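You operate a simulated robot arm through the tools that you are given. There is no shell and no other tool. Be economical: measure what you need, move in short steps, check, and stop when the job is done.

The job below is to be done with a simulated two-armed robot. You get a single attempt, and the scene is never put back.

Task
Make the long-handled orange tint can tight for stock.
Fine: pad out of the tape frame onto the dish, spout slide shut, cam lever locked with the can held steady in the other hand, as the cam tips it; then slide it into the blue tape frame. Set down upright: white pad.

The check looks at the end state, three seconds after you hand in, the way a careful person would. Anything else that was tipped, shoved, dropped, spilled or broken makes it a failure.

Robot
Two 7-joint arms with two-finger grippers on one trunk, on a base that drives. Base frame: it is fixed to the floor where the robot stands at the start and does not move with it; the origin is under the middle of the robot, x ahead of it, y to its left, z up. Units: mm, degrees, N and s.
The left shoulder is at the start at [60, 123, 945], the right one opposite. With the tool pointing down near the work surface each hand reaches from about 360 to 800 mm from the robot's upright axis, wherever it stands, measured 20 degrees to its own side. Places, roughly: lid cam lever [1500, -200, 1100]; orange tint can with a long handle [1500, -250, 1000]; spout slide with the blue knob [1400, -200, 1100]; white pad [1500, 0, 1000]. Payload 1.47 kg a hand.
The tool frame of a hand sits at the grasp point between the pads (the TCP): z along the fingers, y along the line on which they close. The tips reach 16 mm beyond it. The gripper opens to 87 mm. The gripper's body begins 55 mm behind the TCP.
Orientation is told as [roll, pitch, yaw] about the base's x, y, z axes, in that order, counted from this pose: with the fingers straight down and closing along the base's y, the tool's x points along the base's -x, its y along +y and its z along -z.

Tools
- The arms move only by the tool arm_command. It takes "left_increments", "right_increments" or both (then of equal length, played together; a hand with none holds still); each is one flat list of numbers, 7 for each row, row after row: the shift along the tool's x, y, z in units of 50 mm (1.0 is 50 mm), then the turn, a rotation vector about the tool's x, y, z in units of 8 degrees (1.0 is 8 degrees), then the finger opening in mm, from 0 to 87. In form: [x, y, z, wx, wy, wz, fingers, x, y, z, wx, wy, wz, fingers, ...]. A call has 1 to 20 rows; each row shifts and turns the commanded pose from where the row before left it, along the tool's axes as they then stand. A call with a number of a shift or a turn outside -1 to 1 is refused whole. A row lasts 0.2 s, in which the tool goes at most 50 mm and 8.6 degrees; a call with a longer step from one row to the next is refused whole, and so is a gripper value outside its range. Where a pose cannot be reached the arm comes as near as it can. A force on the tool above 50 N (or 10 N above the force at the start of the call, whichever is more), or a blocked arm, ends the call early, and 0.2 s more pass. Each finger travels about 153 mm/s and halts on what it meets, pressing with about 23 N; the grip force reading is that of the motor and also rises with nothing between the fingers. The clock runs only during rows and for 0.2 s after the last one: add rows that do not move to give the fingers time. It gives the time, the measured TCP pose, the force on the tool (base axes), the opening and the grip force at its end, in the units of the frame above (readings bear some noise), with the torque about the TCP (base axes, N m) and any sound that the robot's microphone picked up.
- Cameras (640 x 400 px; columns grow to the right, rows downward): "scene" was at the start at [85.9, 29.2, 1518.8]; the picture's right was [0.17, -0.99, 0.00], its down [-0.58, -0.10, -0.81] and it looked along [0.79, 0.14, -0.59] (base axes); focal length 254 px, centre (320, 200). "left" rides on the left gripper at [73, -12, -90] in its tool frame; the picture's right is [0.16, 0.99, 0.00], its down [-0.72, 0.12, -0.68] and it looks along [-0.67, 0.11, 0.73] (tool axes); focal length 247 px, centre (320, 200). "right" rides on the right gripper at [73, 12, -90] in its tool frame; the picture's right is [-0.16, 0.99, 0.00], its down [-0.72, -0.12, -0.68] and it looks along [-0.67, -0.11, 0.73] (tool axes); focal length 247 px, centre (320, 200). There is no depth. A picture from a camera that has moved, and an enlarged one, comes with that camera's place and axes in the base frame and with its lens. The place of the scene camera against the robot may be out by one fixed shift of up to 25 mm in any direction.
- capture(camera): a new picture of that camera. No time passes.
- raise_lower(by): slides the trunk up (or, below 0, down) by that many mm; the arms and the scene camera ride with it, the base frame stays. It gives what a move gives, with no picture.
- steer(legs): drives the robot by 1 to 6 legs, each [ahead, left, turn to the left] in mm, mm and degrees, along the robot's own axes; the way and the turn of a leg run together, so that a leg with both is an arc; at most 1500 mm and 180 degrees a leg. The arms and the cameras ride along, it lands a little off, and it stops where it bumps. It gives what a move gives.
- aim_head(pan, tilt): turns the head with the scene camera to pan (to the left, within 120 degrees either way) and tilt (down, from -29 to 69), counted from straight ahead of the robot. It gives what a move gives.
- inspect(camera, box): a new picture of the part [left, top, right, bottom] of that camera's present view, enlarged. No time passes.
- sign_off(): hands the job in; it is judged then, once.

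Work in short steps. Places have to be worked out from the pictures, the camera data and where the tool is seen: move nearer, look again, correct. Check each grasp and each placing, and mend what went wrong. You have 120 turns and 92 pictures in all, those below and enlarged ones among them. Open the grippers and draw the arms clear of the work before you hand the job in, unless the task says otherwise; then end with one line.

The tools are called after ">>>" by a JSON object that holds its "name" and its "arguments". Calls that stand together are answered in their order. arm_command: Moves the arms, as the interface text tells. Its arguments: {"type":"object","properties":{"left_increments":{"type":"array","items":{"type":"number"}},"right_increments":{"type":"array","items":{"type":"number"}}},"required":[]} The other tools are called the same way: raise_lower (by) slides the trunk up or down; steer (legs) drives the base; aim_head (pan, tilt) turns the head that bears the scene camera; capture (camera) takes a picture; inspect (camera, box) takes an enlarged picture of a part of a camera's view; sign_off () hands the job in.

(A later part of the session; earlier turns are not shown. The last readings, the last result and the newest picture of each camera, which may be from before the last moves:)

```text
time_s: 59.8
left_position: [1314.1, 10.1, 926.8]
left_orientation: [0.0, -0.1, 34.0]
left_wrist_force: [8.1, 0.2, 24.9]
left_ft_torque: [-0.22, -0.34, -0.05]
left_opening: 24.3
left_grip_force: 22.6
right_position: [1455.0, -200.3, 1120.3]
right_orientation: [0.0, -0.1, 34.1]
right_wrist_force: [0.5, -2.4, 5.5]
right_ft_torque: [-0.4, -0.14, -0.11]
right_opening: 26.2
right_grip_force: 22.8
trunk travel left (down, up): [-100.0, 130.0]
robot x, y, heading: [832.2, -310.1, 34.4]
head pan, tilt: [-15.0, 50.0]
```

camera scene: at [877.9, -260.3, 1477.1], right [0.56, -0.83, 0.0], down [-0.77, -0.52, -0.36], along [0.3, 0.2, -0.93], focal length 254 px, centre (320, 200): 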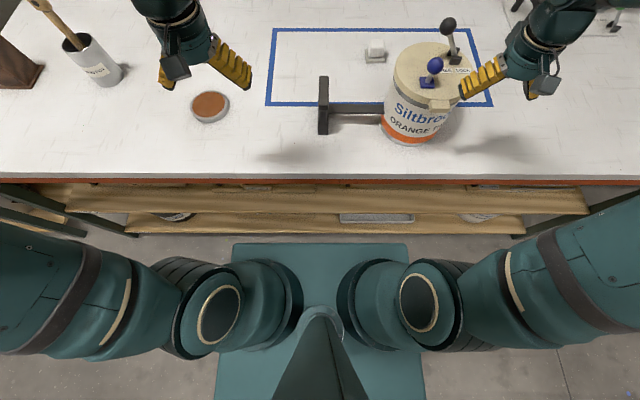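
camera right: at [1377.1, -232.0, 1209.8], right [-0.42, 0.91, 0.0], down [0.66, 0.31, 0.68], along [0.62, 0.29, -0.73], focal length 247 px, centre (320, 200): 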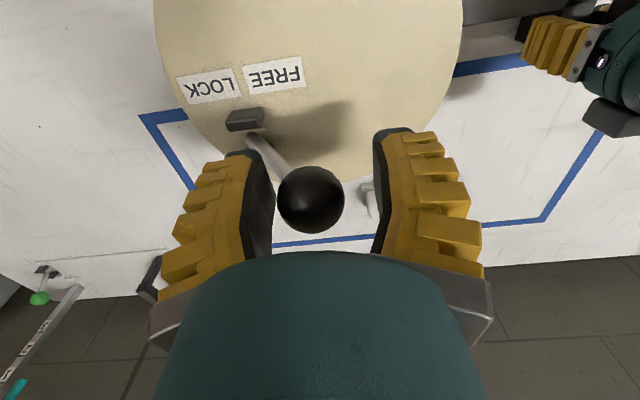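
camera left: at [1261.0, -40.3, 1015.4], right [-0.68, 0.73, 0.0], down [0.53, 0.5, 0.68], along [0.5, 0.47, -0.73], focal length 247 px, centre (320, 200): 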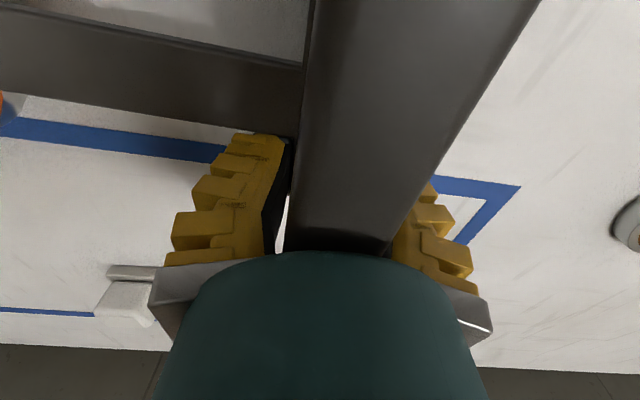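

The knob is gripped. I'll carry it along the first part of the arc, right and up.

>>> {"name": "arm_command", "arguments": {"right_increments": [0, -0.1, -0.07, 0, 0, 0, 15, 0, -0.1, -0.06, 0, 0, 0, 15, 0, -0.11, -0.06, 0, 0, 0, 15, 0, -0.12, -0.05, 0, 0, 0, 15]}}

>>> {"name": "inspect", "arguments": {"camera": "scene", "box": [220, 80, 440, 220]}}

```text
time_s: 60.8
left_position: [1312.2, 9.2, 928.0]
left_orientation: [-0.1, -0.1, 33.9]
left_wrist_force: [9.9, -8.2, 25.8]
left_ft_torque: [0.22, 0.32, 0.23]
left_opening: 24.0
left_grip_force: 22.6
right_position: [1466.6, -216.3, 1132.7]
right_orientation: [0.1, -0.1, 34.2]
right_wrist_force: [-11.1, 10.1, -0.4]
right_ft_torque: [0.32, -0.06, 0.02]
right_opening: 26.2
right_grip_force: 23.1
trunk travel left (down, up): [-100.0, 130.0]
robot x, y, heading: [829.6, -310.6, 34.0]
head pan, tilt: [-15.0, 50.0]
```

```text
2.86 times, centred on (330, 150) of scene
camera zoom: at [901.4, -267.8, 1499.3], right [0.33, -0.94, 0.0], down [-0.72, -0.25, -0.64], along [0.61, 0.21, -0.77], focal length 725 px, centre (291, 343)
```

zoom: 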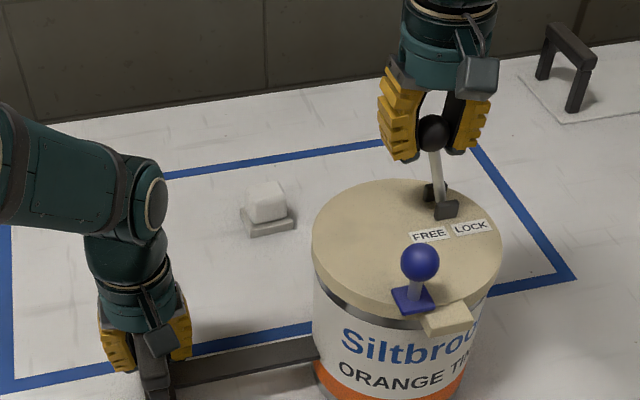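

The lever is swinging with about 15 N and the can holds steady. I'll continue over the top.

>>> {"name": "arm_command", "arguments": {"right_increments": [0, -0.12, -0.05, 0, 0, 0, 15, 0, -0.12, -0.03, 0, 0, 0, 15, 0, -0.12, 0, 0, 0, 0, 15, 0, -0.12, 0.02, 0, 0, 0, 15, 0, -0.12, 0.03, 0, 0, 0, 15]}}

>>> {"name": "arm_command", "arguments": {"right_increments": [0, -0.12, 0.05, 0, 0, 0, 15, 0, -0.12, 0.05, 0, 0, 0, 15, 0, -0.12, 0.06, 0, 0, 0, 15, 0, -0.12, 0.07, 0, 0, 0, 15]}}

>>> {"name": "inspect", "arguments": {"camera": "scene", "box": [220, 80, 440, 220]}}

```text
time_s: 62.0
left_position: [1314.2, 9.1, 926.2]
left_orientation: [0.0, -0.2, 34.0]
left_wrist_force: [9.6, -11.4, 21.9]
left_ft_torque: [-0.2, 0.13, 0.18]
left_opening: 23.7
left_grip_force: 22.9
right_position: [1483.3, -243.1, 1133.6]
right_orientation: [0.0, -0.1, 34.1]
right_wrist_force: [-12.1, 8.7, 0.4]
right_ft_torque: [0.18, 0.12, 0.06]
right_opening: 26.3
right_grip_force: 23.5
trunk travel left (down, up): [-100.0, 130.0]
robot x, y, heading: [833.1, -313.3, 34.3]
head pan, tilt: [-15.0, 50.0]
```

```text
time_s: 63.0
left_position: [1312.8, 8.8, 926.7]
left_orientation: [0.0, -0.1, 34.0]
left_wrist_force: [11.6, -16.9, 16.4]
left_ft_torque: [0.26, 0.08, 0.34]
left_opening: 23.9
left_grip_force: 22.4
right_position: [1496.7, -260.4, 1124.5]
right_orientation: [0.1, -0.2, 34.2]
right_wrist_force: [-15.6, 14.0, 5.2]
right_ft_torque: [0.38, 0.35, 0.0]
right_opening: 24.1
right_grip_force: 22.9
trunk travel left (down, up): [-100.0, 130.0]
robot x, y, heading: [833.1, -313.8, 34.2]
head pan, tilt: [-15.0, 50.0]
```

```text
2.86 times, centred on (330, 150) of scene
camera zoom: at [900.8, -268.1, 1499.4], right [0.33, -0.94, 0.0], down [-0.72, -0.25, -0.64], along [0.61, 0.21, -0.76], focal length 725 px, centre (291, 343)
```

zoom: 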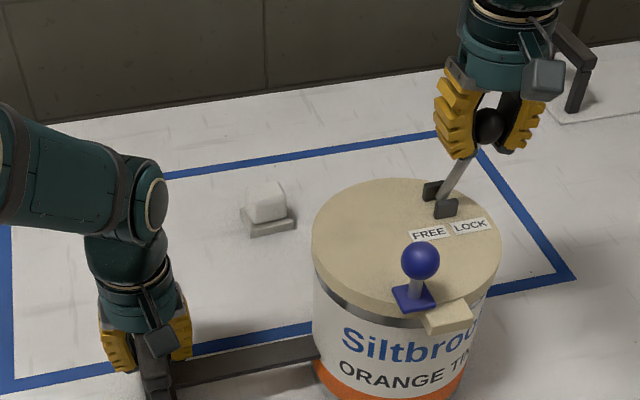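

The lever is now about 30° past vertical. I'll keep following the arc right and down until it stops.

>>> {"name": "arm_command", "arguments": {"right_increments": [0, -0.11, 0.08, 0, 0, 0, 15, 0, -0.1, 0.08, 0, 0, 0, 15, 0, -0.1, 0.1, 0, 0, 0, 15]}}

>>> {"name": "arm_command", "arguments": {"right_increments": [0, -0.08, 0.1, 0, 0, 0, 15, 0, -0.08, 0.1, 0, 0, 0, 15]}}

>>> {"name": "inspect", "arguments": {"camera": "scene", "box": [220, 80, 440, 220]}}

```text
time_s: 63.8
left_position: [1314.4, 7.4, 926.3]
left_orientation: [-0.1, -0.1, 34.1]
left_wrist_force: [2.0, -0.2, 6.6]
left_ft_torque: [0.24, 0.24, 0.42]
left_opening: 23.6
left_grip_force: 22.6
right_position: [1506.0, -271.3, 1116.7]
right_orientation: [0.0, -0.8, 34.2]
right_wrist_force: [-6.6, -2.9, 15.4]
right_ft_torque: [0.63, 0.5, 0.15]
right_opening: 24.3
right_grip_force: 22.9
trunk travel left (down, up): [-100.0, 130.0]
robot x, y, heading: [832.5, -310.9, 34.2]
head pan, tilt: [-15.0, 50.0]
stopped in row 3 (right hand): the force on the tool passed its limit at 54 N (the readings are from after the stop); the commanded pose is now the measured one
```

```text
time_s: 64.3
left_position: [1314.5, 5.8, 925.6]
left_orientation: [-0.1, -0.1, 34.0]
left_wrist_force: [1.5, 0.5, 4.9]
left_ft_torque: [0.01, -0.06, 0.47]
left_opening: 24.1
left_grip_force: 22.6
right_position: [1506.7, -271.9, 1115.8]
right_orientation: [0.3, -1.6, 34.3]
right_wrist_force: [-7.2, -1.8, 18.9]
right_ft_torque: [0.52, 0.56, 0.23]
right_opening: 25.8
right_grip_force: 23.5
trunk travel left (down, up): [-100.0, 130.0]
robot x, y, heading: [833.9, -314.3, 33.9]
head pan, tilt: [-15.0, 50.0]
stopped in row 2 (right hand): the force on the tool passed its limit at 54 N (the readings are from after the stop); the commanded pose is now the measured one
```

```text
2.86 times, centred on (330, 150) of scene
camera zoom: at [900.6, -268.1, 1499.2], right [0.33, -0.95, 0.0], down [-0.72, -0.25, -0.64], along [0.61, 0.21, -0.77], focal length 725 px, centre (291, 343)
```

zoom: 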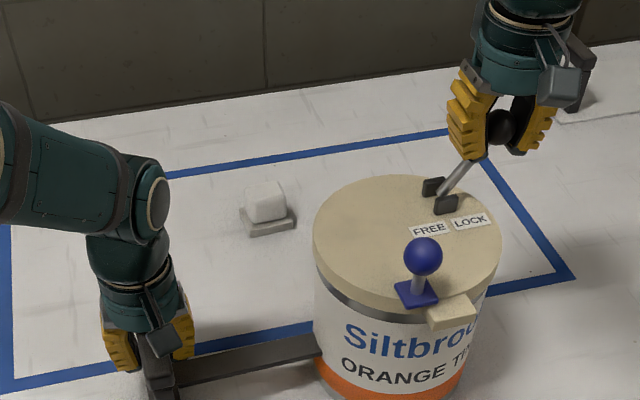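

It's hard against the end stop at 54 N, lying over LOCK. I'll release the knob, lift away, and check that the lever stays.

>>> {"name": "arm_command", "arguments": {"right_increments": [0, 0, -0.06, 0, 0, 0, 40, 0, 0, 0, 0, 0, 0, 87, 0, 0, 0, 0, 0, 0, 87, 0, 0, -0.8, 0, 0, 0, 87, 0, 0, -0.9, 0, 0, 0, 87, 0, -0.9, 0, 0, 0, 0, 87]}}

>>> {"name": "inspect", "arguments": {"camera": "scene", "box": [220, 80, 440, 220]}}

```text
time_s: 65.7
left_position: [1315.9, 6.7, 926.1]
left_orientation: [-0.2, -0.1, 34.0]
left_wrist_force: [4.0, 3.9, 24.7]
left_ft_torque: [0.67, 0.6, 0.52]
left_opening: 24.7
left_grip_force: 22.6
right_position: [1530.7, -310.8, 1201.4]
right_orientation: [0.2, -1.1, 34.5]
right_wrist_force: [-0.2, -0.2, 0.2]
right_ft_torque: [-0.03, 0.08, -0.02]
right_opening: 87.0
right_grip_force: 0.1
trunk travel left (down, up): [-100.0, 130.0]
robot x, y, heading: [831.7, -313.2, 34.0]
head pan, tilt: [-15.0, 50.0]
```

```text
2.86 times, centred on (330, 150) of scene
camera zoom: at [902.0, -267.9, 1499.3], right [0.33, -0.95, 0.0], down [-0.72, -0.25, -0.64], along [0.61, 0.21, -0.77], focal length 725 px, centre (291, 343)
```

zoom: 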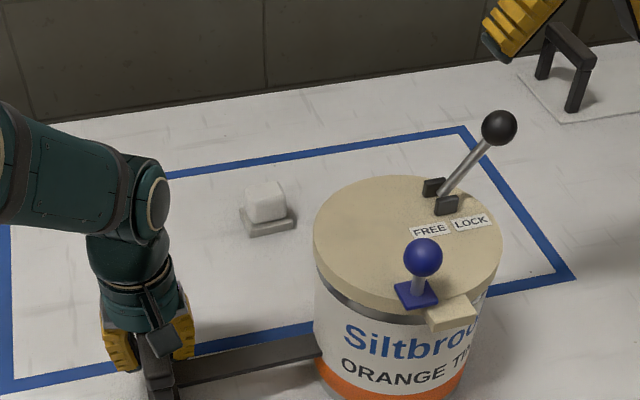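

The lever stays on LOCK and the slide stays shut. Now I'll release the handle and move the left hand up and away so I can fetch the pad.

>>> {"name": "arm_command", "arguments": {"left_increments": [0, 0, -0.06, 0, 0, 0, 10, 0, 0, 0, 0, 0, 0, 35, 0, 0, 0, 0, 0, 0, 65, 0, 0, 0, 0, 0, 0, 70, 0, 0, -0.8, 0, 0, 0, 70, 0, 0, -0.9, 0, 0, 0, 70, 0, 0, -0.9, 0, 0, 0, 70, 0.9, 0, 0, 0, 0, 0, 70, 0.9, 0, 0, 0, 0, 0, 70, 0, 0.9, 0, 0, 0, 0, 70, 0, 0.9, 0, 0, 0, 0, 70]}}

>>> {"name": "inspect", "arguments": {"camera": "scene", "box": [220, 80, 440, 220]}}

>>> {"name": "inspect", "arguments": {"camera": "scene", "box": [290, 130, 330, 170]}}

```text
time_s: 68.1
left_position: [1190.0, 34.5, 1058.0]
left_orientation: [-0.2, 0.1, 33.9]
left_wrist_force: [-0.6, 0.5, 0.0]
left_ft_torque: [-0.01, -0.05, 0.0]
left_opening: 73.5
left_grip_force: 2.4
right_position: [1531.1, -311.3, 1200.9]
right_orientation: [0.3, -1.2, 34.4]
right_wrist_force: [-0.7, 0.1, -0.2]
right_ft_torque: [0.04, 0.02, 0.0]
right_opening: 87.1
right_grip_force: 0.0
trunk travel left (down, up): [-100.0, 130.0]
robot x, y, heading: [831.6, -313.1, 34.0]
head pan, tilt: [-15.0, 50.0]
```

```text
2.86 times, centred on (330, 150) of scene
camera zoom: at [902.4, -267.1, 1499.2], right [0.33, -0.95, 0.0], down [-0.72, -0.25, -0.64], along [0.61, 0.21, -0.77], focal length 725 px, centre (291, 343)
```

zoom: 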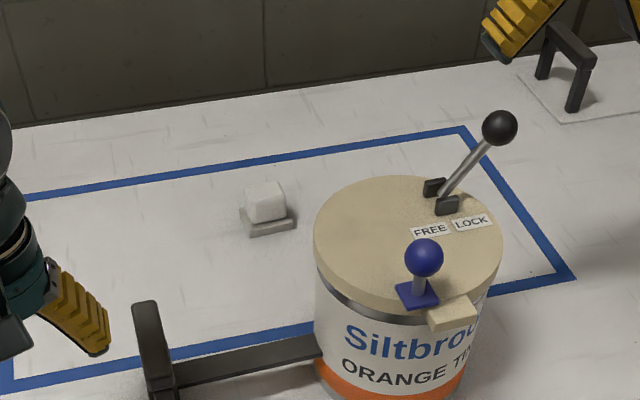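

```text
10.00 times, centred on (310, 150) of scene
camera zoom: at [902.4, -267.1, 1499.2], right [0.33, -0.95, 0.0], down [-0.72, -0.25, -0.64], along [0.61, 0.21, -0.77], focal length 2538 px, centre (420, 700)
```

zoom: 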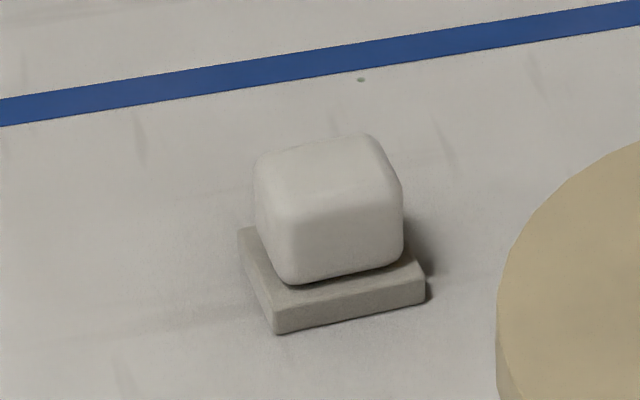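

The pad is a sponge-like block on its base, at about (1595, -15). The left arm is the better choice because its elbow bows away from the can. I'll retract the right arm, raise the trunk, sidestep right and creep 30 mm forward.

>>> {"name": "arm_command", "arguments": {"right_increments": [0.9, 0, 0, 0, 0, 0, 87, 0.9, 0, 0, 0, 0, 0, 87, 0.9, 0, 0, 0, 0, 0, 87, 0, -0.9, 0, 0, 0, 0, 87]}}

>>> {"name": "raise_lower", "arguments": {"by": 100}}

>>> {"name": "steer", "arguments": {"legs": [[0, -100, 0], [30, 0, 0]]}}

```text
time_s: 69.1
left_position: [1193.1, 35.3, 1057.8]
left_orientation: [-0.2, 0.2, 33.9]
left_wrist_force: [0.0, -0.5, -0.3]
left_ft_torque: [-0.02, 0.01, -0.01]
left_opening: 73.5
left_grip_force: 3.1
right_position: [1448.6, -425.9, 1193.0]
right_orientation: [0.4, -1.0, 34.3]
right_wrist_force: [0.5, 0.2, -0.5]
right_ft_torque: [0.01, 0.05, 0.02]
right_opening: 87.0
right_grip_force: 0.1
trunk travel left (down, up): [-100.0, 130.0]
robot x, y, heading: [837.4, -315.6, 34.2]
head pan, tilt: [-15.0, 50.0]
```

```text
time_s: 70.4
left_position: [1191.1, 34.9, 1158.2]
left_orientation: [-0.1, 0.0, 34.0]
left_wrist_force: [0.0, -0.2, -0.5]
left_ft_torque: [-0.03, 0.02, 0.01]
left_opening: 73.3
left_grip_force: 3.0
right_position: [1445.9, -426.5, 1294.7]
right_orientation: [0.2, -1.0, 34.3]
right_wrist_force: [0.5, 0.1, -0.3]
right_ft_torque: [-0.02, 0.01, 0.0]
right_opening: 87.1
right_grip_force: 0.1
trunk travel left (down, up): [-200.0, 30.0]
robot x, y, heading: [830.8, -314.5, 34.1]
head pan, tilt: [-15.0, 50.0]
```

```text
time_s: 72.4
left_position: [1271.0, -32.2, 1156.0]
left_orientation: [-0.1, 0.1, 34.0]
left_wrist_force: [0.2, 0.5, 0.0]
left_ft_torque: [0.0, 0.04, -0.02]
left_opening: 73.7
left_grip_force: 2.9
right_position: [1527.7, -492.8, 1294.7]
right_orientation: [0.3, -1.1, 34.5]
right_wrist_force: [0.7, 0.9, -0.3]
right_ft_torque: [0.01, 0.05, 0.02]
right_opening: 86.8
right_grip_force: 0.1
trunk travel left (down, up): [-200.0, 30.0]
robot x, y, heading: [912.5, -379.6, 34.4]
head pan, tilt: [-15.0, 50.0]
```

The base is set, and the pad lies about 278 mm ahead and 168 mm right of the left TCP. I'll pitch the hand 32° so the fingers point forward-down, then go forward and right at height, clear of the can.

>>> {"name": "arm_command", "arguments": {"left_increments": [0, 0, 0, 0, -1, 0, 87, 0, 0, 0, 0, -1, 0, 87, 0, 0, 0, 0, -1, 0, 87, 0, 0, 0, 0, -1, 0, 87, -0.78, 0, 0.488, 0, 0, 0, 87, -0.78, 0, 0.488, 0, 0, 0, 87, -0.78, 0, 0.488, 0, 0, 0, 87, -0.78, 0, 0.488, 0, 0, 0, 87]}}

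>>> {"name": "arm_command", "arguments": {"left_increments": [-0.78, 0, 0.488, 0, 0, 0, 87, 0, -0.9, 0, 0, 0, 0, 87, 0, -0.9, 0, 0, 0, 0, 87, 0, -0.9, 0, 0, 0, 0, 87]}}

>>> {"name": "capture", "arguments": {"camera": "left"}}

```text
time_s: 74.2
left_position: [1424.2, 69.2, 1156.7]
left_orientation: [-0.3, -31.8, 33.9]
left_wrist_force: [-0.2, 0.4, -0.1]
left_ft_torque: [-0.02, 0.02, -0.02]
left_opening: 86.9
left_grip_force: 0.2
right_position: [1526.4, -491.2, 1294.7]
right_orientation: [0.4, -1.1, 34.3]
right_wrist_force: [0.4, 0.2, -0.9]
right_ft_torque: [0.03, 0.02, 0.0]
right_opening: 87.0
right_grip_force: 0.1
trunk travel left (down, up): [-200.0, 30.0]
robot x, y, heading: [912.6, -379.4, 33.9]
head pan, tilt: [-15.0, 50.0]
```

```text
time_s: 75.2
left_position: [1537.6, -16.6, 1157.8]
left_orientation: [-0.1, -31.9, 34.0]
left_wrist_force: [0.3, -0.9, 0.6]
left_ft_torque: [0.02, 0.01, 0.03]
left_opening: 87.0
left_grip_force: 0.0
right_position: [1527.8, -493.6, 1294.4]
right_orientation: [0.4, -1.2, 34.5]
right_wrist_force: [0.1, -0.5, 0.0]
right_ft_torque: [0.03, 0.01, -0.03]
right_opening: 87.0
right_grip_force: 0.1
trunk travel left (down, up): [-200.0, 30.0]
robot x, y, heading: [914.0, -375.5, 34.1]
head pan, tilt: [-15.0, 50.0]
```

```text
21 pictures are left
camera left: at [1452.8, -87.3, 1194.8], right [-0.66, 0.74, -0.08], down [0.15, 0.24, 0.96], along [0.73, 0.62, -0.27], focal length 247 px, centre (320, 200)
```

left: 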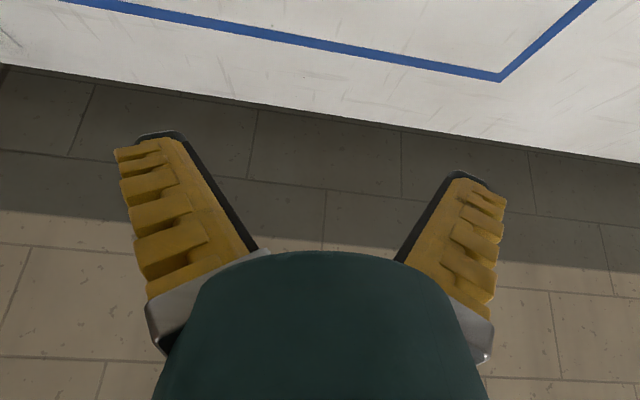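

The hand's pitch makes its camera look past the pad. I'll reduce the tilt to 16°, move most of the remaining way, and look.

>>> {"name": "arm_command", "arguments": {"left_increments": [0, 0, 0, 0, 1, 0, 87, 0, 0, 0, 0, 1, 0, 87, 0, -0.62, 0, 0, 0, 0, 87, -0.48, 0, 0.138, 0, 0, 0, 87]}}

>>> {"name": "capture", "arguments": {"camera": "left"}}

```text
time_s: 76.2
left_position: [1576.2, -25.3, 1155.2]
left_orientation: [-0.2, -15.6, 34.0]
left_wrist_force: [1.0, 0.7, -0.4]
left_ft_torque: [-0.02, 0.0, 0.01]
left_opening: 86.9
left_grip_force: 0.1
right_position: [1528.4, -490.4, 1293.9]
right_orientation: [0.3, -0.9, 34.4]
right_wrist_force: [0.1, -0.3, 0.0]
right_ft_torque: [-0.03, 0.03, -0.01]
right_opening: 87.0
right_grip_force: 0.0
trunk travel left (down, up): [-200.0, 30.0]
robot x, y, heading: [911.7, -378.3, 34.3]
head pan, tilt: [-15.0, 50.0]
```

```text
20 pictures are left
camera left: at [1504.0, -88.1, 1221.0], right [-0.68, 0.73, -0.05], down [0.36, 0.38, 0.85], along [0.64, 0.56, -0.52], focal length 247 px, centre (320, 200)
```

left: 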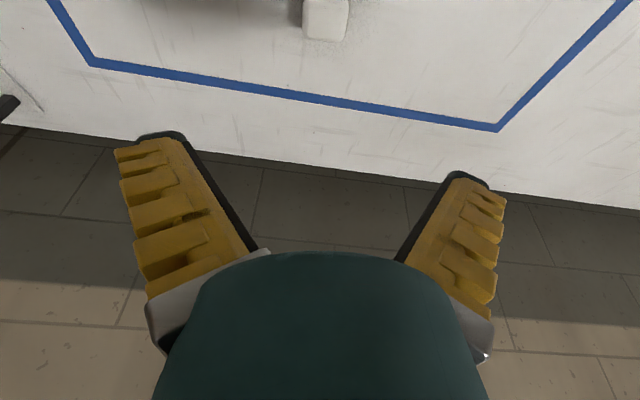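

The pad is about 25 mm ahead of the TCP and laterally centred. I'll go forward and descend most of the way, then check from the head.

>>> {"name": "arm_command", "arguments": {"left_increments": [-0.48, 0, 0.138, 0, 0, 0, 87, 0.248, 0, 0.865, 0, 0, 0, 87, 0.248, 0, 0.865, 0, 0, 0, 87, 0.248, 0, 0.865, 0, 0, 0, 87, 0.248, 0, 0.865, 0, 0, 0, 87]}}

>>> {"name": "capture", "arguments": {"camera": "left"}}

>>> {"name": "inspect", "arguments": {"camera": "scene", "box": [200, 60, 420, 200]}}

```text
time_s: 77.4
left_position: [1579.0, -21.4, 975.9]
left_orientation: [-0.2, -16.1, 34.1]
left_wrist_force: [0.2, 0.0, 0.1]
left_ft_torque: [-0.02, 0.0, 0.05]
left_opening: 86.8
left_grip_force: 0.0
left hand out of reach, approached as far as the arm can: row 1
right_position: [1527.8, -491.9, 1294.5]
right_orientation: [0.4, -1.1, 34.4]
right_wrist_force: [-0.3, 0.2, -0.2]
right_ft_torque: [0.0, 0.02, -0.01]
right_opening: 87.4
right_grip_force: 0.1
trunk travel left (down, up): [-200.0, 30.0]
robot x, y, heading: [912.2, -375.5, 34.0]
head pan, tilt: [-15.0, 50.0]
```

```text
19 pictures are left
camera left: at [1506.9, -83.9, 1042.3], right [-0.68, 0.73, -0.05], down [0.36, 0.38, 0.85], along [0.64, 0.56, -0.52], focal length 247 px, centre (320, 200)
```

left: 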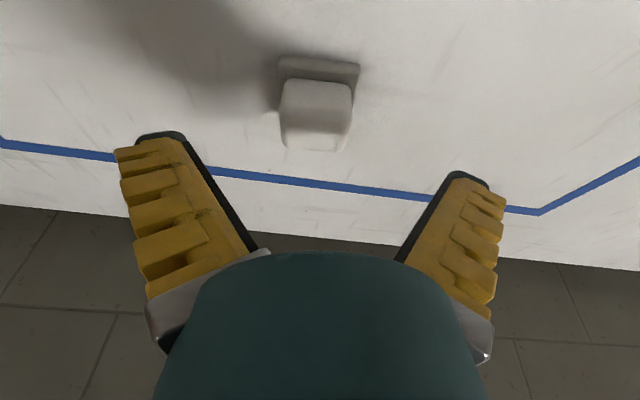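

```text
2.86 times, centred on (310, 130) of scene
camera zoom: at [983.8, -333.7, 1599.1], right [0.33, -0.94, 0.0], down [-0.72, -0.25, -0.64], along [0.61, 0.21, -0.77], focal length 725 px, centre (349, 400)
```

zoom: 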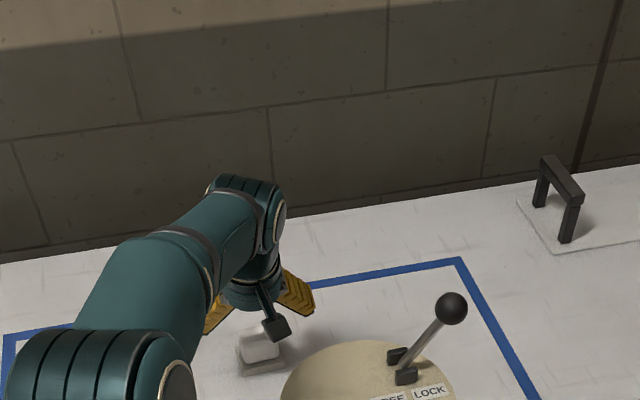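

The pad centre is about 32 mm further ahead. I'll tilt 8° more, go forward, and lower to the block with the tips just above its base plate.

>>> {"name": "arm_command", "arguments": {"left_increments": [0, 0, 0, 0, -1, 0, 87, -0.585, -0.04, 0.26, 0, 0, 0, 87, 0.22, 0, 0.49, 0, 0, 0, 87, 0.21, 0, 0.47, 0, 0, 0, 87, 0.1, 0, 0.23, 0, 0, 0, 87]}}

>>> {"name": "capture", "arguments": {"camera": "left"}}

```text
time_s: 78.6
left_position: [1605.2, -6.1, 911.6]
left_orientation: [-0.1, -24.0, 34.1]
left_wrist_force: [0.0, 0.1, 0.4]
left_ft_torque: [-0.01, -0.02, -0.02]
left_opening: 86.9
left_grip_force: 0.0
right_position: [1527.2, -493.2, 1294.7]
right_orientation: [0.3, -1.2, 34.3]
right_wrist_force: [-0.5, 1.0, -0.1]
right_ft_torque: [-0.01, 0.01, -0.02]
right_opening: 86.9
right_grip_force: 0.0
trunk travel left (down, up): [-200.0, 30.0]
robot x, y, heading: [913.6, -379.2, 34.1]
head pan, tilt: [-15.0, 50.0]
```

```text
17 pictures are left
camera left: at [1525.5, -74.1, 963.3], right [-0.67, 0.74, -0.07], down [0.25, 0.31, 0.92], along [0.7, 0.6, -0.4], focal length 247 px, centre (320, 200)
```

left: 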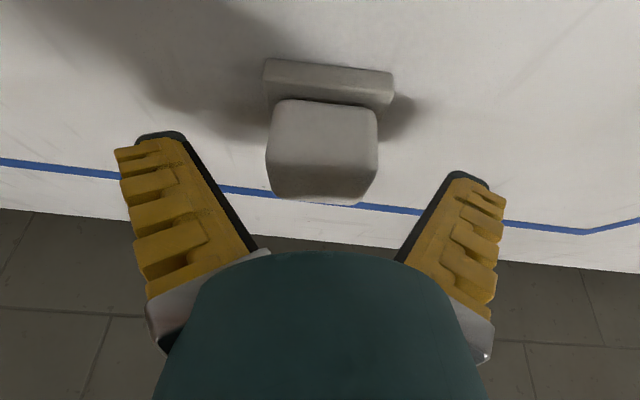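

The hand is aligned over the block. I'll lower the last 13 mm and close.

>>> {"name": "arm_command", "arguments": {"left_increments": [0.106, 0, 0.238, 0, 0, 0, 87, 0, 0, 0, 0, 0, 0, 75, 0, 0, 0, 0, 0, 0, 60, 0, 0, 0, 0, 0, 0, 45, 0, 0, 0, 0, 0, 0, 30, 0, 0, 0, 0, 0, 0, 20, 0, 0, 0, 0, 0, 0, 20]}}

>>> {"name": "capture", "arguments": {"camera": "left"}}

```text
time_s: 80.2
left_position: [1602.2, -5.7, 898.6]
left_orientation: [-0.2, -24.0, 34.0]
left_wrist_force: [-0.2, -1.0, 0.0]
left_ft_torque: [0.0, 0.0, 0.03]
left_opening: 49.7
left_grip_force: 23.2
left hand out of reach, approached as far as the arm can: row 1
right_position: [1526.5, -493.6, 1294.0]
right_orientation: [0.3, -1.0, 34.4]
right_wrist_force: [0.4, -0.5, 0.3]
right_ft_torque: [0.01, -0.02, 0.03]
right_opening: 87.0
right_grip_force: 0.1
trunk travel left (down, up): [-200.0, 30.0]
robot x, y, heading: [910.7, -382.0, 34.4]
head pan, tilt: [-15.0, 50.0]
```

```text
16 pictures are left
camera left: at [1523.5, -73.7, 949.9], right [-0.67, 0.74, -0.07], down [0.25, 0.31, 0.91], along [0.7, 0.6, -0.4], focal length 247 px, centre (320, 200)
```

left: 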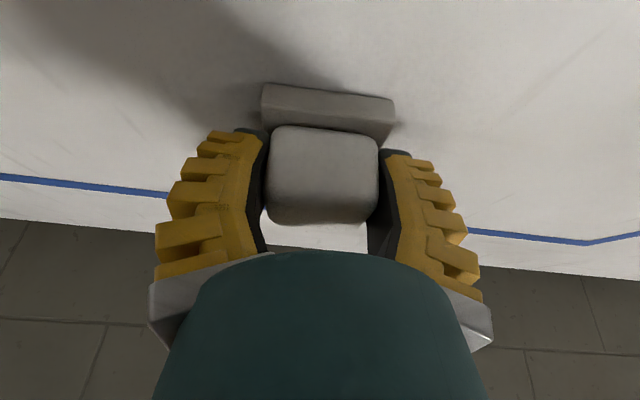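

The block is gripped at 50 mm. I'll lift slightly and see whether the base plate comes along.

>>> {"name": "arm_command", "arguments": {"left_increments": [-0.244, 0, -0.548, 0, 0, 0, 20, -0.244, 0, -0.548, 0, 0, 0, 20]}}

>>> {"name": "capture", "arguments": {"camera": "left"}}

```text
time_s: 80.8
left_position: [1607.7, -7.0, 957.9]
left_orientation: [-0.1, -23.8, 34.1]
left_wrist_force: [0.0, 0.4, 0.1]
left_ft_torque: [0.01, -0.01, -0.03]
left_opening: 49.4
left_grip_force: 23.1
left hand out of reach, approached as far as the arm can: row 2
right_position: [1527.6, -492.8, 1293.5]
right_orientation: [0.3, -1.2, 34.5]
right_wrist_force: [-0.4, 0.0, -0.9]
right_ft_torque: [0.02, -0.01, -0.01]
right_opening: 87.2
right_grip_force: 0.1
trunk travel left (down, up): [-200.0, 30.0]
robot x, y, heading: [911.5, -378.6, 34.2]
head pan, tilt: [-15.0, 50.0]
```

```text
15 pictures are left
camera left: at [1528.8, -73.7, 1009.0], right [-0.67, 0.74, -0.07], down [0.26, 0.31, 0.91], along [0.69, 0.6, -0.4], focal length 247 px, centre (320, 200)
```

left: 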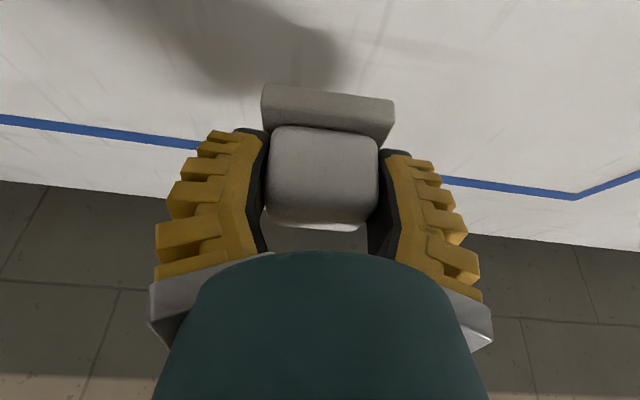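

The base plate is part of the pad, so it's one object. I'll carry it left along the back, then diagonally toward the dish near (1142, 292), keeping the tilt fixed.

>>> {"name": "arm_command", "arguments": {"left_increments": [0, 0.9, 0, 0, 0, 0, 20, 0, 0.9, 0, 0, 0, 0, 20, 0, 0.9, 0, 0, 0, 0, 20, 0, 0.9, 0, 0, 0, 0, 20, 0, 0.9, 0, 0, 0, 0, 20, 0, 0.9, 0, 0, 0, 0, 20, 0, 0.9, 0, 0, 0, 0, 20, 0.567, 0.554, -0.252, 0, 0, 0, 20, 0.567, 0.554, -0.252, 0, 0, 0, 20, 0.567, 0.554, -0.252, 0, 0, 0, 20, 0.567, 0.554, -0.252, 0, 0, 0, 20, 0.567, 0.554, -0.252, 0, 0, 0, 20]}}

>>> {"name": "aim_head", "arguments": {"pan": 35, "tilt": 50}}

>>> {"name": "capture", "arguments": {"camera": "scene"}}

```text
time_s: 83.4
left_position: [1358.8, 390.0, 936.3]
left_orientation: [-0.3, -23.7, 34.0]
left_wrist_force: [0.0, 0.1, -0.8]
left_ft_torque: [0.01, 0.01, 0.0]
left_opening: 49.6
left_grip_force: 23.2
left hand out of reach, approached as far as the arm can: row 1, 2, 3, 4, 5, 8, 9, 10, 11, 12
right_position: [1526.5, -491.3, 1296.1]
right_orientation: [0.2, -1.3, 34.4]
right_wrist_force: [0.0, 0.4, 0.2]
right_ft_torque: [0.01, 0.01, 0.01]
right_opening: 87.1
right_grip_force: 0.0
trunk travel left (down, up): [-200.0, 30.0]
robot x, y, heading: [910.2, -376.0, 33.8]
head pan, tilt: [-15.0, 50.0]
```

```text
time_s: 84.6
left_position: [1361.0, 389.1, 935.0]
left_orientation: [-0.2, -23.8, 34.0]
left_wrist_force: [0.1, -0.1, -0.6]
left_ft_torque: [0.03, 0.02, -0.01]
left_opening: 49.2
left_grip_force: 22.8
right_position: [1526.2, -492.9, 1295.0]
right_orientation: [0.3, -1.2, 34.5]
right_wrist_force: [0.5, 0.0, -0.5]
right_ft_torque: [0.0, 0.01, 0.01]
right_opening: 87.2
right_grip_force: 0.1
trunk travel left (down, up): [-200.0, 30.0]
robot x, y, heading: [911.4, -382.5, 34.5]
head pan, tilt: [35.0, 50.0]
```

```text
14 pictures are left
camera scene: at [937.8, -287.3, 1599.2], right [0.93, -0.36, 0.0], down [-0.27, -0.72, -0.64], along [0.23, 0.6, -0.77], focal length 254 px, centre (320, 200)
```

scene: 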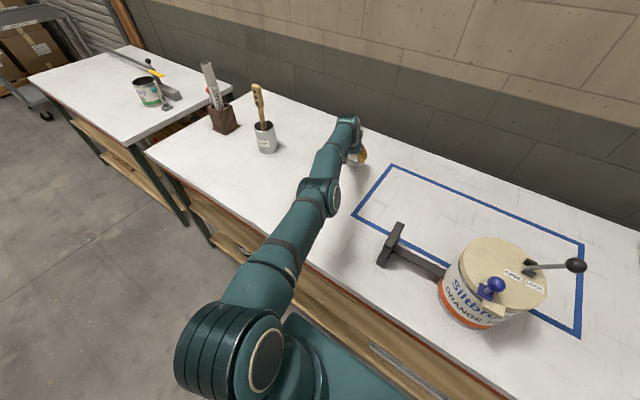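

The arm ended nearly straight, and the hand at (1360, 390) has lagged its commands. I'll try a modest backward move and see how it responds.

>>> {"name": "arm_command", "arguments": {"left_increments": [0.4, 0, -0.178, 0, 0, 0, 20, 0.4, 0, -0.178, 0, 0, 0, 20, 0.4, 0, -0.178, 0, 0, 0, 20]}}

```text
time_s: 85.4
left_position: [1352.5, 395.8, 932.4]
left_orientation: [-0.2, -23.9, 34.2]
left_wrist_force: [0.7, 0.4, -0.6]
left_ft_torque: [0.02, -0.04, 0.0]
left_opening: 49.6
left_grip_force: 23.0
left hand out of reach, approached as far as the arm can: row 1, 2, 3
right_position: [1526.7, -492.0, 1294.9]
right_orientation: [0.4, -1.1, 34.5]
right_wrist_force: [1.1, -0.6, 0.6]
right_ft_torque: [0.01, 0.02, -0.01]
right_opening: 87.0
right_grip_force: 0.0
trunk travel left (down, up): [-200.0, 30.0]
robot x, y, heading: [912.4, -382.6, 34.2]
head pan, tilt: [35.0, 50.0]
```

The elbow seems stuck straight, but it's creeping. I'll hold for a couple of seconds to see whether the arm converges.

>>> {"name": "arm_command", "arguments": {"left_increments": [0, 0, 0, 0, 0, 0, 20, 0, 0, 0, 0, 0, 0, 20, 0, 0, 0, 0, 0, 0, 20, 0, 0, 0, 0, 0, 0, 20, 0, 0, 0, 0, 0, 0, 20, 0, 0, 0, 0, 0, 0, 20]}}

```text
time_s: 86.8
left_position: [1351.8, 395.0, 932.8]
left_orientation: [-0.2, -23.9, 34.0]
left_wrist_force: [-0.6, -0.5, -1.1]
left_ft_torque: [-0.02, -0.02, 0.02]
left_opening: 49.4
left_grip_force: 22.8
right_position: [1526.4, -492.4, 1294.6]
right_orientation: [0.4, -1.0, 34.4]
right_wrist_force: [-1.1, 0.0, -0.8]
right_ft_torque: [0.01, 0.0, -0.01]
right_opening: 86.7
right_grip_force: 0.1
trunk travel left (down, up): [-200.0, 30.0]
robot x, y, heading: [913.2, -380.9, 34.2]
head pan, tilt: [35.0, 50.0]
```

The commanded pose now equals the measured one. I'll try a step up and to the right to break the straight-arm posture.

>>> {"name": "arm_command", "arguments": {"left_increments": [-0.244, -0.3, -0.548, 0, 0, 0, 20, -0.244, -0.3, -0.548, 0, 0, 0, 20, 0.5, -0.3, -0.22, 0, 0, 0, 20, 0.5, -0.3, -0.22, 0, 0, 0, 20]}}

```text
time_s: 87.8
left_position: [1386.3, 374.9, 988.2]
left_orientation: [-0.2, -24.0, 34.0]
left_wrist_force: [0.8, -0.5, -0.5]
left_ft_torque: [0.02, 0.01, -0.02]
left_opening: 49.5
left_grip_force: 23.0
left hand out of reach, approached as far as the arm can: row 1, 2, 3, 4
right_position: [1527.1, -492.1, 1295.4]
right_orientation: [0.3, -1.1, 34.3]
right_wrist_force: [-0.3, -0.1, -0.4]
right_ft_torque: [0.01, -0.02, 0.02]
right_opening: 86.8
right_grip_force: 0.1
trunk travel left (down, up): [-200.0, 30.0]
robot x, y, heading: [916.4, -379.4, 33.9]
head pan, tilt: [35.0, 50.0]
```

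Still stuck at full reach. A wrist limit seems possible, so I'll turn the hand to the left about the vertical, following the arm, while easing inward.

>>> {"name": "arm_command", "arguments": {"left_increments": [0, 0, 0, -0.407, 0, -0.914, 20, 0, 0, 0, -0.407, 0, -0.914, 20, 0.4, 0, -0.178, -0.407, 0, -0.914, 20, 0.4, 0, -0.178, 0, 0, 0, 20, 0.4, 0, -0.178, 0, 0, 0, 20]}}

```text
time_s: 89.0
left_position: [1391.9, 370.4, 987.2]
left_orientation: [-0.1, -23.8, 58.1]
left_wrist_force: [-0.2, -0.4, -0.4]
left_ft_torque: [0.01, -0.01, 0.0]
left_opening: 49.6
left_grip_force: 23.7
left hand out of reach, approached as far as the arm can: row 3, 4, 5
right_position: [1526.8, -492.4, 1295.7]
right_orientation: [0.2, -1.1, 34.4]
right_wrist_force: [-0.1, -1.0, -0.4]
right_ft_torque: [0.03, 0.01, -0.01]
right_opening: 87.0
right_grip_force: 0.0
trunk travel left (down, up): [-200.0, 30.0]
robot x, y, heading: [911.0, -381.6, 34.5]
head pan, tilt: [35.0, 50.0]
```

The arm won't fold inward, but I don't need it to. I'll drive the base back and left to bring the pad over the dish, then lower it with the trunk.

>>> {"name": "steer", "arguments": {"legs": [[-125, 38, 0], [-125, 37, 0]]}}

>>> {"name": "capture", "arguments": {"camera": "left"}}

>>> {"name": "capture", "arguments": {"camera": "scene"}}

```text
time_s: 91.1
left_position: [1145.0, 294.2, 986.2]
left_orientation: [0.0, -23.7, 58.0]
left_wrist_force: [-0.1, 0.1, -0.4]
left_ft_torque: [-0.01, -0.02, 0.01]
left_opening: 49.5
left_grip_force: 22.9
right_position: [1278.5, -569.2, 1295.9]
right_orientation: [0.3, -1.2, 34.3]
right_wrist_force: [0.2, -0.2, 0.4]
right_ft_torque: [0.05, -0.04, 0.03]
right_opening: 87.1
right_grip_force: 0.1
trunk travel left (down, up): [-200.0, 30.0]
robot x, y, heading: [664.3, -456.0, 34.2]
head pan, tilt: [35.0, 50.0]
```

```text
13 pictures are left
camera left: at [1098.4, 200.3, 1039.0], right [-0.91, 0.4, -0.07], down [0.11, 0.39, 0.91], along [0.39, 0.83, -0.4], focal length 247 px, centre (320, 200)
```

left: 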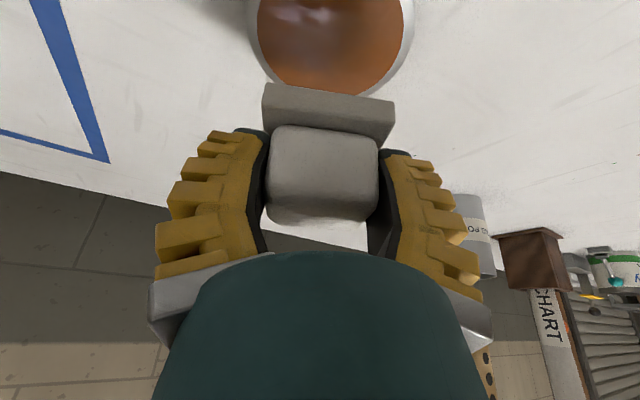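

```text
12 pictures are left
camera scene: at [689.3, -364.1, 1599.2], right [0.93, -0.36, 0.0], down [-0.27, -0.72, -0.64], along [0.23, 0.6, -0.77], focal length 254 px, centre (320, 200)
```

scene: 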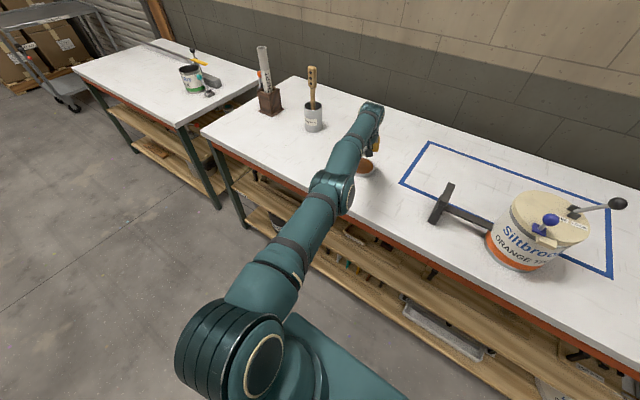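

The pad is nearly over the dish, within about 7 mm. I'll trim the base slightly back, lower the trunk 45 mm and look again.

>>> {"name": "steer", "arguments": {"legs": [[-6, -2, 0]]}}

>>> {"name": "raise_lower", "arguments": {"by": -45}}

>>> {"name": "capture", "arguments": {"camera": "left"}}

```text
time_s: 91.8
left_position: [1140.4, 288.8, 985.7]
left_orientation: [-0.1, -23.8, 58.0]
left_wrist_force: [-0.2, 0.7, -1.2]
left_ft_torque: [0.02, 0.01, -0.04]
left_opening: 49.6
left_grip_force: 23.1
right_position: [1276.5, -572.7, 1294.9]
right_orientation: [0.3, -1.1, 34.4]
right_wrist_force: [0.1, 0.1, 1.3]
right_ft_torque: [0.02, 0.02, 0.0]
right_opening: 87.2
right_grip_force: 0.0
trunk travel left (down, up): [-200.0, 30.0]
robot x, y, heading: [663.5, -459.5, 34.0]
head pan, tilt: [35.0, 50.0]
```

```text
time_s: 92.7
left_position: [1140.8, 290.3, 941.1]
left_orientation: [-0.1, -23.9, 58.1]
left_wrist_force: [0.1, -0.4, 0.4]
left_ft_torque: [0.01, -0.01, 0.01]
left_opening: 49.3
left_grip_force: 22.7
right_position: [1276.3, -573.0, 1251.1]
right_orientation: [0.2, -1.3, 34.4]
right_wrist_force: [-1.0, 0.9, 0.3]
right_ft_torque: [0.01, 0.02, 0.01]
right_opening: 87.2
right_grip_force: 0.0
trunk travel left (down, up): [-155.0, 75.0]
robot x, y, heading: [660.6, -459.4, 34.1]
head pan, tilt: [35.0, 50.0]
```

```text
11 pictures are left
camera left: at [1095.3, 195.8, 993.8], right [-0.91, 0.4, -0.07], down [0.11, 0.39, 0.91], along [0.39, 0.83, -0.4], focal length 247 px, centre (320, 200)
```

left: 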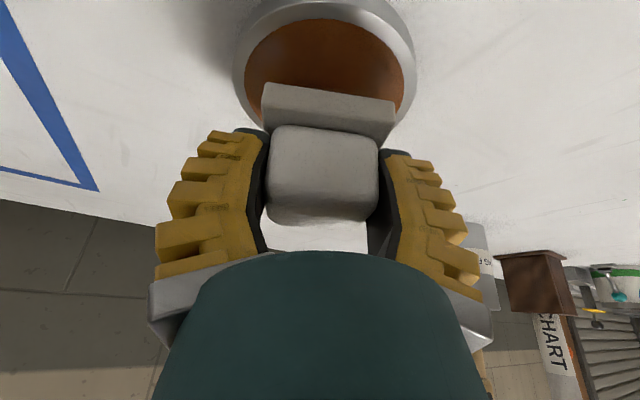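

The pad is centred over the dish within a few millimetres. I'll lower 24 mm, then continue in small steps until contact.

>>> {"name": "raise_lower", "arguments": {"by": -24}}

>>> {"name": "raise_lower", "arguments": {"by": -5}}

>>> {"name": "raise_lower", "arguments": {"by": -3}}

```text
time_s: 93.4
left_position: [1140.7, 289.7, 917.2]
left_orientation: [0.0, -23.9, 58.0]
left_wrist_force: [-0.9, -0.5, -0.5]
left_ft_torque: [-0.01, 0.0, -0.02]
left_opening: 49.3
left_grip_force: 23.2
right_position: [1277.0, -573.3, 1227.0]
right_orientation: [0.3, -1.2, 34.4]
right_wrist_force: [-0.5, -0.8, -0.6]
right_ft_torque: [-0.01, 0.04, 0.0]
right_opening: 86.8
right_grip_force: 0.1
trunk travel left (down, up): [-131.0, 99.0]
robot x, y, heading: [659.3, -457.9, 33.9]
head pan, tilt: [35.0, 50.0]
```

```text
time_s: 94.0
left_position: [1140.8, 288.9, 912.5]
left_orientation: [0.0, -23.9, 58.1]
left_wrist_force: [0.6, 1.0, 4.7]
left_ft_torque: [0.07, -0.16, 0.02]
left_opening: 49.4
left_grip_force: 22.8
right_position: [1275.3, -572.5, 1221.1]
right_orientation: [0.3, -1.1, 34.4]
right_wrist_force: [-0.3, -0.4, 0.1]
right_ft_torque: [0.01, 0.0, -0.01]
right_opening: 87.0
right_grip_force: 0.1
trunk travel left (down, up): [-126.0, 104.0]
robot x, y, heading: [659.9, -457.8, 34.5]
head pan, tilt: [35.0, 50.0]
```

```text
time_s: 94.5
left_position: [1140.5, 289.4, 912.0]
left_orientation: [-0.1, -24.2, 57.9]
left_wrist_force: [1.2, 2.6, 16.8]
left_ft_torque: [0.08, -0.11, 0.04]
left_opening: 49.9
left_grip_force: 23.3
right_position: [1275.4, -575.2, 1218.1]
right_orientation: [0.3, -1.2, 34.5]
right_wrist_force: [0.3, 0.2, 0.6]
right_ft_torque: [0.0, -0.01, 0.0]
right_opening: 87.0
right_grip_force: 0.0
trunk travel left (down, up): [-123.0, 107.0]
robot x, y, heading: [661.6, -457.7, 34.1]
head pan, tilt: [35.0, 50.0]
```

Contact was at about z = 912. I'll ease up 2 mm and open the fingers, then look.

>>> {"name": "raise_lower", "arguments": {"by": -0.0}}

>>> {"name": "raise_lower", "arguments": {"by": 2.5}}

>>> {"name": "arm_command", "arguments": {"left_increments": [0, 0, 0, 0, 0, 0, 55, 0, 0, 0, 0, 0, 0, 70, 0, 0, 0, 0, 0, 0, 87, 0, 0, 0, 0, 0, 0, 87]}}

>>> {"name": "capture", "arguments": {"camera": "left"}}

```text
time_s: 95.0
left_position: [1139.3, 288.4, 911.8]
left_orientation: [0.0, -23.9, 58.0]
left_wrist_force: [2.0, 3.3, 17.5]
left_ft_torque: [0.01, -0.06, 0.04]
left_opening: 49.8
left_grip_force: 23.0
right_position: [1275.5, -574.6, 1216.7]
right_orientation: [0.3, -1.1, 34.4]
right_wrist_force: [-0.5, -0.3, 0.1]
right_ft_torque: [0.0, 0.02, 0.0]
right_opening: 86.8
right_grip_force: 0.0
trunk travel left (down, up): [-123.0, 107.0]
robot x, y, heading: [664.1, -463.1, 34.2]
head pan, tilt: [35.0, 50.0]
```

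```text
time_s: 95.5
left_position: [1138.9, 288.1, 910.4]
left_orientation: [-0.1, -23.7, 58.1]
left_wrist_force: [1.3, 1.3, 9.4]
left_ft_torque: [0.15, -0.11, 0.01]
left_opening: 49.6
left_grip_force: 23.3
right_position: [1276.4, -574.8, 1220.5]
right_orientation: [0.2, -1.1, 34.4]
right_wrist_force: [0.2, 0.4, -0.4]
right_ft_torque: [-0.01, -0.03, -0.01]
right_opening: 87.0
right_grip_force: 0.1
trunk travel left (down, up): [-126.0, 104.0]
robot x, y, heading: [664.5, -459.2, 33.9]
head pan, tilt: [35.0, 50.0]
```

```text
time_s: 96.5
left_position: [1141.5, 289.1, 912.0]
left_orientation: [-0.1, -23.9, 58.0]
left_wrist_force: [0.1, -0.5, 0.6]
left_ft_torque: [0.0, 0.04, 0.02]
left_opening: 87.0
left_grip_force: 0.1
right_position: [1275.9, -572.6, 1219.9]
right_orientation: [0.3, -1.1, 34.4]
right_wrist_force: [0.1, 0.7, -0.2]
right_ft_torque: [0.0, -0.02, 0.0]
right_opening: 87.1
right_grip_force: 0.1
trunk travel left (down, up): [-126.0, 104.0]
robot x, y, heading: [660.7, -461.3, 34.0]
head pan, tilt: [35.0, 50.0]
```

```text
10 pictures are left
camera left: at [1095.4, 195.7, 963.8], right [-0.91, 0.4, -0.07], down [0.11, 0.39, 0.91], along [0.39, 0.83, -0.4], focal length 247 px, centre (320, 200)
```

left: 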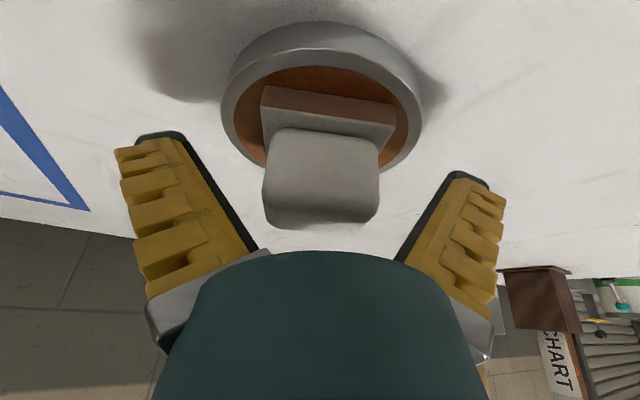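

The pad sits upright inside the dish. I'll raise the trunk straight up to clear it, then drive back a bit to free the arm.

>>> {"name": "raise_lower", "arguments": {"by": 103}}

>>> {"name": "steer", "arguments": {"legs": [[-250, 0, 0]]}}

>>> {"name": "arm_command", "arguments": {"left_increments": [0.9, 0, 0, 0, 1, 0, 87, 0.9, 0, 0, 0, 1, 0, 87, 0.9, 0, 0, 0, 1, 0, 87, 0.9, 0, 0, 0, 0, 0, 87, 0.9, 0, 0, 0, 0, 0, 87]}}

```text
time_s: 97.9
left_position: [1140.1, 289.1, 1013.5]
left_orientation: [-0.2, -23.7, 58.0]
left_wrist_force: [-0.1, 0.1, -0.9]
left_ft_torque: [0.03, -0.01, -0.03]
left_opening: 87.1
left_grip_force: 0.1
right_position: [1275.9, -574.0, 1323.1]
right_orientation: [0.3, -1.1, 34.4]
right_wrist_force: [0.8, -0.5, -0.2]
right_ft_torque: [0.03, 0.01, -0.02]
right_opening: 86.7
right_grip_force: 0.0
trunk travel left (down, up): [-229.0, 1.0]
robot x, y, heading: [661.8, -459.6, 34.2]
head pan, tilt: [35.0, 50.0]
```

```text
time_s: 99.7
left_position: [929.3, 148.2, 1015.0]
left_orientation: [-0.2, -23.8, 58.1]
left_wrist_force: [0.5, 0.3, 0.0]
left_ft_torque: [0.03, -0.03, -0.03]
left_opening: 86.8
left_grip_force: 0.0
right_position: [1067.1, -714.4, 1324.4]
right_orientation: [0.2, -1.2, 34.5]
right_wrist_force: [-0.3, 0.1, -0.6]
right_ft_torque: [0.0, -0.03, -0.02]
right_opening: 87.0
right_grip_force: 0.1
trunk travel left (down, up): [-229.0, 1.0]
robot x, y, heading: [450.6, -601.5, 34.1]
head pan, tilt: [35.0, 50.0]
```

```text
time_s: 100.9
left_position: [904.2, 62.5, 970.6]
left_orientation: [-0.1, 0.3, 58.2]
left_wrist_force: [-0.1, -0.4, -0.4]
left_ft_torque: [0.0, 0.0, -0.01]
left_opening: 87.0
left_grip_force: 0.1
left hand out of reach, approached as far as the arm can: row 1, 2, 3, 4, 5
right_position: [1068.1, -714.3, 1322.7]
right_orientation: [0.3, -1.1, 34.5]
right_wrist_force: [-0.7, 0.4, 0.4]
right_ft_torque: [-0.03, -0.01, -0.02]
right_opening: 87.0
right_grip_force: 0.0
trunk travel left (down, up): [-229.0, 1.0]
robot x, y, heading: [450.5, -600.7, 34.2]
head pan, tilt: [35.0, 50.0]
```

The arm is in free space in front of the bench, so I can experiment. I'll try a raise combined with inward motion to bend the elbow.

>>> {"name": "arm_command", "arguments": {"left_increments": [0.3, -0.5, -0.7, 0, 0, 0, 87, 0.3, -0.5, -0.7, 0, 0, 0, 87, 0.3, -0.5, -0.7, 0, 0, 0, 87, 0.3, -0.5, -0.7, 0, 0, 0, 87, 0.3, -0.5, -0.7, 0, 0, 0, 87, 0.3, -0.5, -0.7, 0, 0, 0, 87]}}

```text
time_s: 102.3
left_position: [1001.6, -86.0, 1176.1]
left_orientation: [0.0, 0.1, 58.1]
left_wrist_force: [-0.1, -0.3, -0.6]
left_ft_torque: [0.04, 0.0, 0.01]
left_opening: 86.9
left_grip_force: 0.1
left hand out of reach, approached as far as the arm can: row 1, 2, 3, 6
right_position: [1067.2, -715.9, 1323.5]
right_orientation: [0.4, -1.2, 34.5]
right_wrist_force: [0.6, -0.4, -0.2]
right_ft_torque: [0.02, -0.01, 0.03]
right_opening: 87.1
right_grip_force: 0.1
trunk travel left (down, up): [-229.0, 1.0]
robot x, y, heading: [454.4, -604.2, 34.3]
head pan, tilt: [35.0, 50.0]
```

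It's recovering, with some rows now reachable. I'll turn the hand back square and pull inward.

>>> {"name": "arm_command", "arguments": {"left_increments": [0.3, 0, 0, 0, 0, 1, 87, 0.3, 0, 0, 0, 0, 1, 87, 0.3, 0, 0, 0, 0, 1, 87, 0.8, 0, 0, 0, 0, 0, 87, 0.8, 0, 0, 0, 0, 0, 87, 0.8, 0, 0, 0, 0, 0, 87, 0.8, 0, 0, 0, 0, 0, 87]}}

```text
time_s: 103.9
left_position: [1005.4, -115.9, 1213.7]
left_orientation: [-0.1, 0.2, 34.1]
left_wrist_force: [0.3, -0.4, -0.2]
left_ft_torque: [0.01, 0.0, 0.01]
left_opening: 87.3
left_grip_force: 0.1
left hand out of reach, approached as far as the arm can: row 1, 2, 3, 4, 5, 6, 7
right_position: [1066.9, -713.6, 1323.6]
right_orientation: [0.3, -1.2, 34.5]
right_wrist_force: [0.2, 0.2, -0.1]
right_ft_torque: [0.0, -0.01, 0.0]
right_opening: 87.0
right_grip_force: 0.1
trunk travel left (down, up): [-229.0, 1.0]
robot x, y, heading: [451.6, -600.6, 34.4]
head pan, tilt: [35.0, 50.0]
```

Perhaps the elbow is just past straight and jammed on its limit. I'll command outward first to carry it through straight, then inward.

>>> {"name": "arm_command", "arguments": {"left_increments": [-0.6, 0, 0.5, 0, 0, 0, 87, -0.6, 0, 0.5, 0, 0, 0, 87, -0.6, 0, 0.5, 0, 0, 0, 87, -0.6, 0, 0.5, 0, 0, 0, 87, 0.6, 0, 0, 0, 0, 0, 87, 0.6, 0, 0, 0, 0, 0, 87, 0.6, 0, 0, 0, 0, 0, 87, 0.6, 0, 0, 0, 0, 0, 87]}}

```text
time_s: 105.7
left_position: [1013.7, -95.7, 1131.7]
left_orientation: [-0.2, 0.2, 34.0]
left_wrist_force: [-0.2, 0.8, -0.7]
left_ft_torque: [-0.02, -0.04, 0.0]
left_opening: 86.9
left_grip_force: 0.1
left hand out of reach, approached as far as the arm can: row 1, 2, 3, 4, 5, 6, 7, 8
right_position: [1066.8, -714.7, 1323.4]
right_orientation: [0.2, -1.1, 34.5]
right_wrist_force: [-0.3, 0.1, 0.4]
right_ft_torque: [0.02, 0.01, 0.0]
right_opening: 87.1
right_grip_force: 0.0
trunk travel left (down, up): [-229.0, 1.0]
robot x, y, heading: [450.4, -603.5, 34.0]
head pan, tilt: [35.0, 50.0]
```

Still jammed. The elbow's swivel may be at a limit after swinging left, so I'll swing the hand to the right, where it worked before, and then pull in.

>>> {"name": "arm_command", "arguments": {"left_increments": [0, -0.9, 0, 0, 0, 0, 87, 0, -0.9, 0, 0, 0, 0, 87, 0, -0.9, 0, 0, 0, 0, 87, 0, -0.9, 0, 0, 0, 0, 87, 0.2, -0.9, 0, 0, 0, 0, 87, 0.6, -0.3, 0, 0, 0, 0, 87, 0.6, -0.3, 0, 0, 0, 0, 87, 0.6, -0.3, 0, 0, 0, 0, 87, 0.6, 0, 0, 0, 0, 0, 87, 0.6, 0, 0, 0, 0, 0, 87]}}

```text
time_s: 107.9
left_position: [984.5, -399.5, 1131.4]
left_orientation: [-0.2, 0.1, 34.1]
left_wrist_force: [-0.4, -0.1, 0.5]
left_ft_torque: [0.02, -0.04, 0.0]
left_opening: 87.3
left_grip_force: 0.1
left hand out of reach, approached as far as the arm can: row 2, 3, 4, 5
right_position: [1065.5, -715.4, 1323.5]
right_orientation: [0.3, -1.3, 34.5]
right_wrist_force: [-0.2, 0.1, 0.4]
right_ft_torque: [0.02, 0.0, 0.02]
right_opening: 87.1
right_grip_force: 0.1
trunk travel left (down, up): [-229.0, 1.0]
robot x, y, heading: [451.1, -603.8, 34.3]
head pan, tilt: [35.0, 50.0]
```

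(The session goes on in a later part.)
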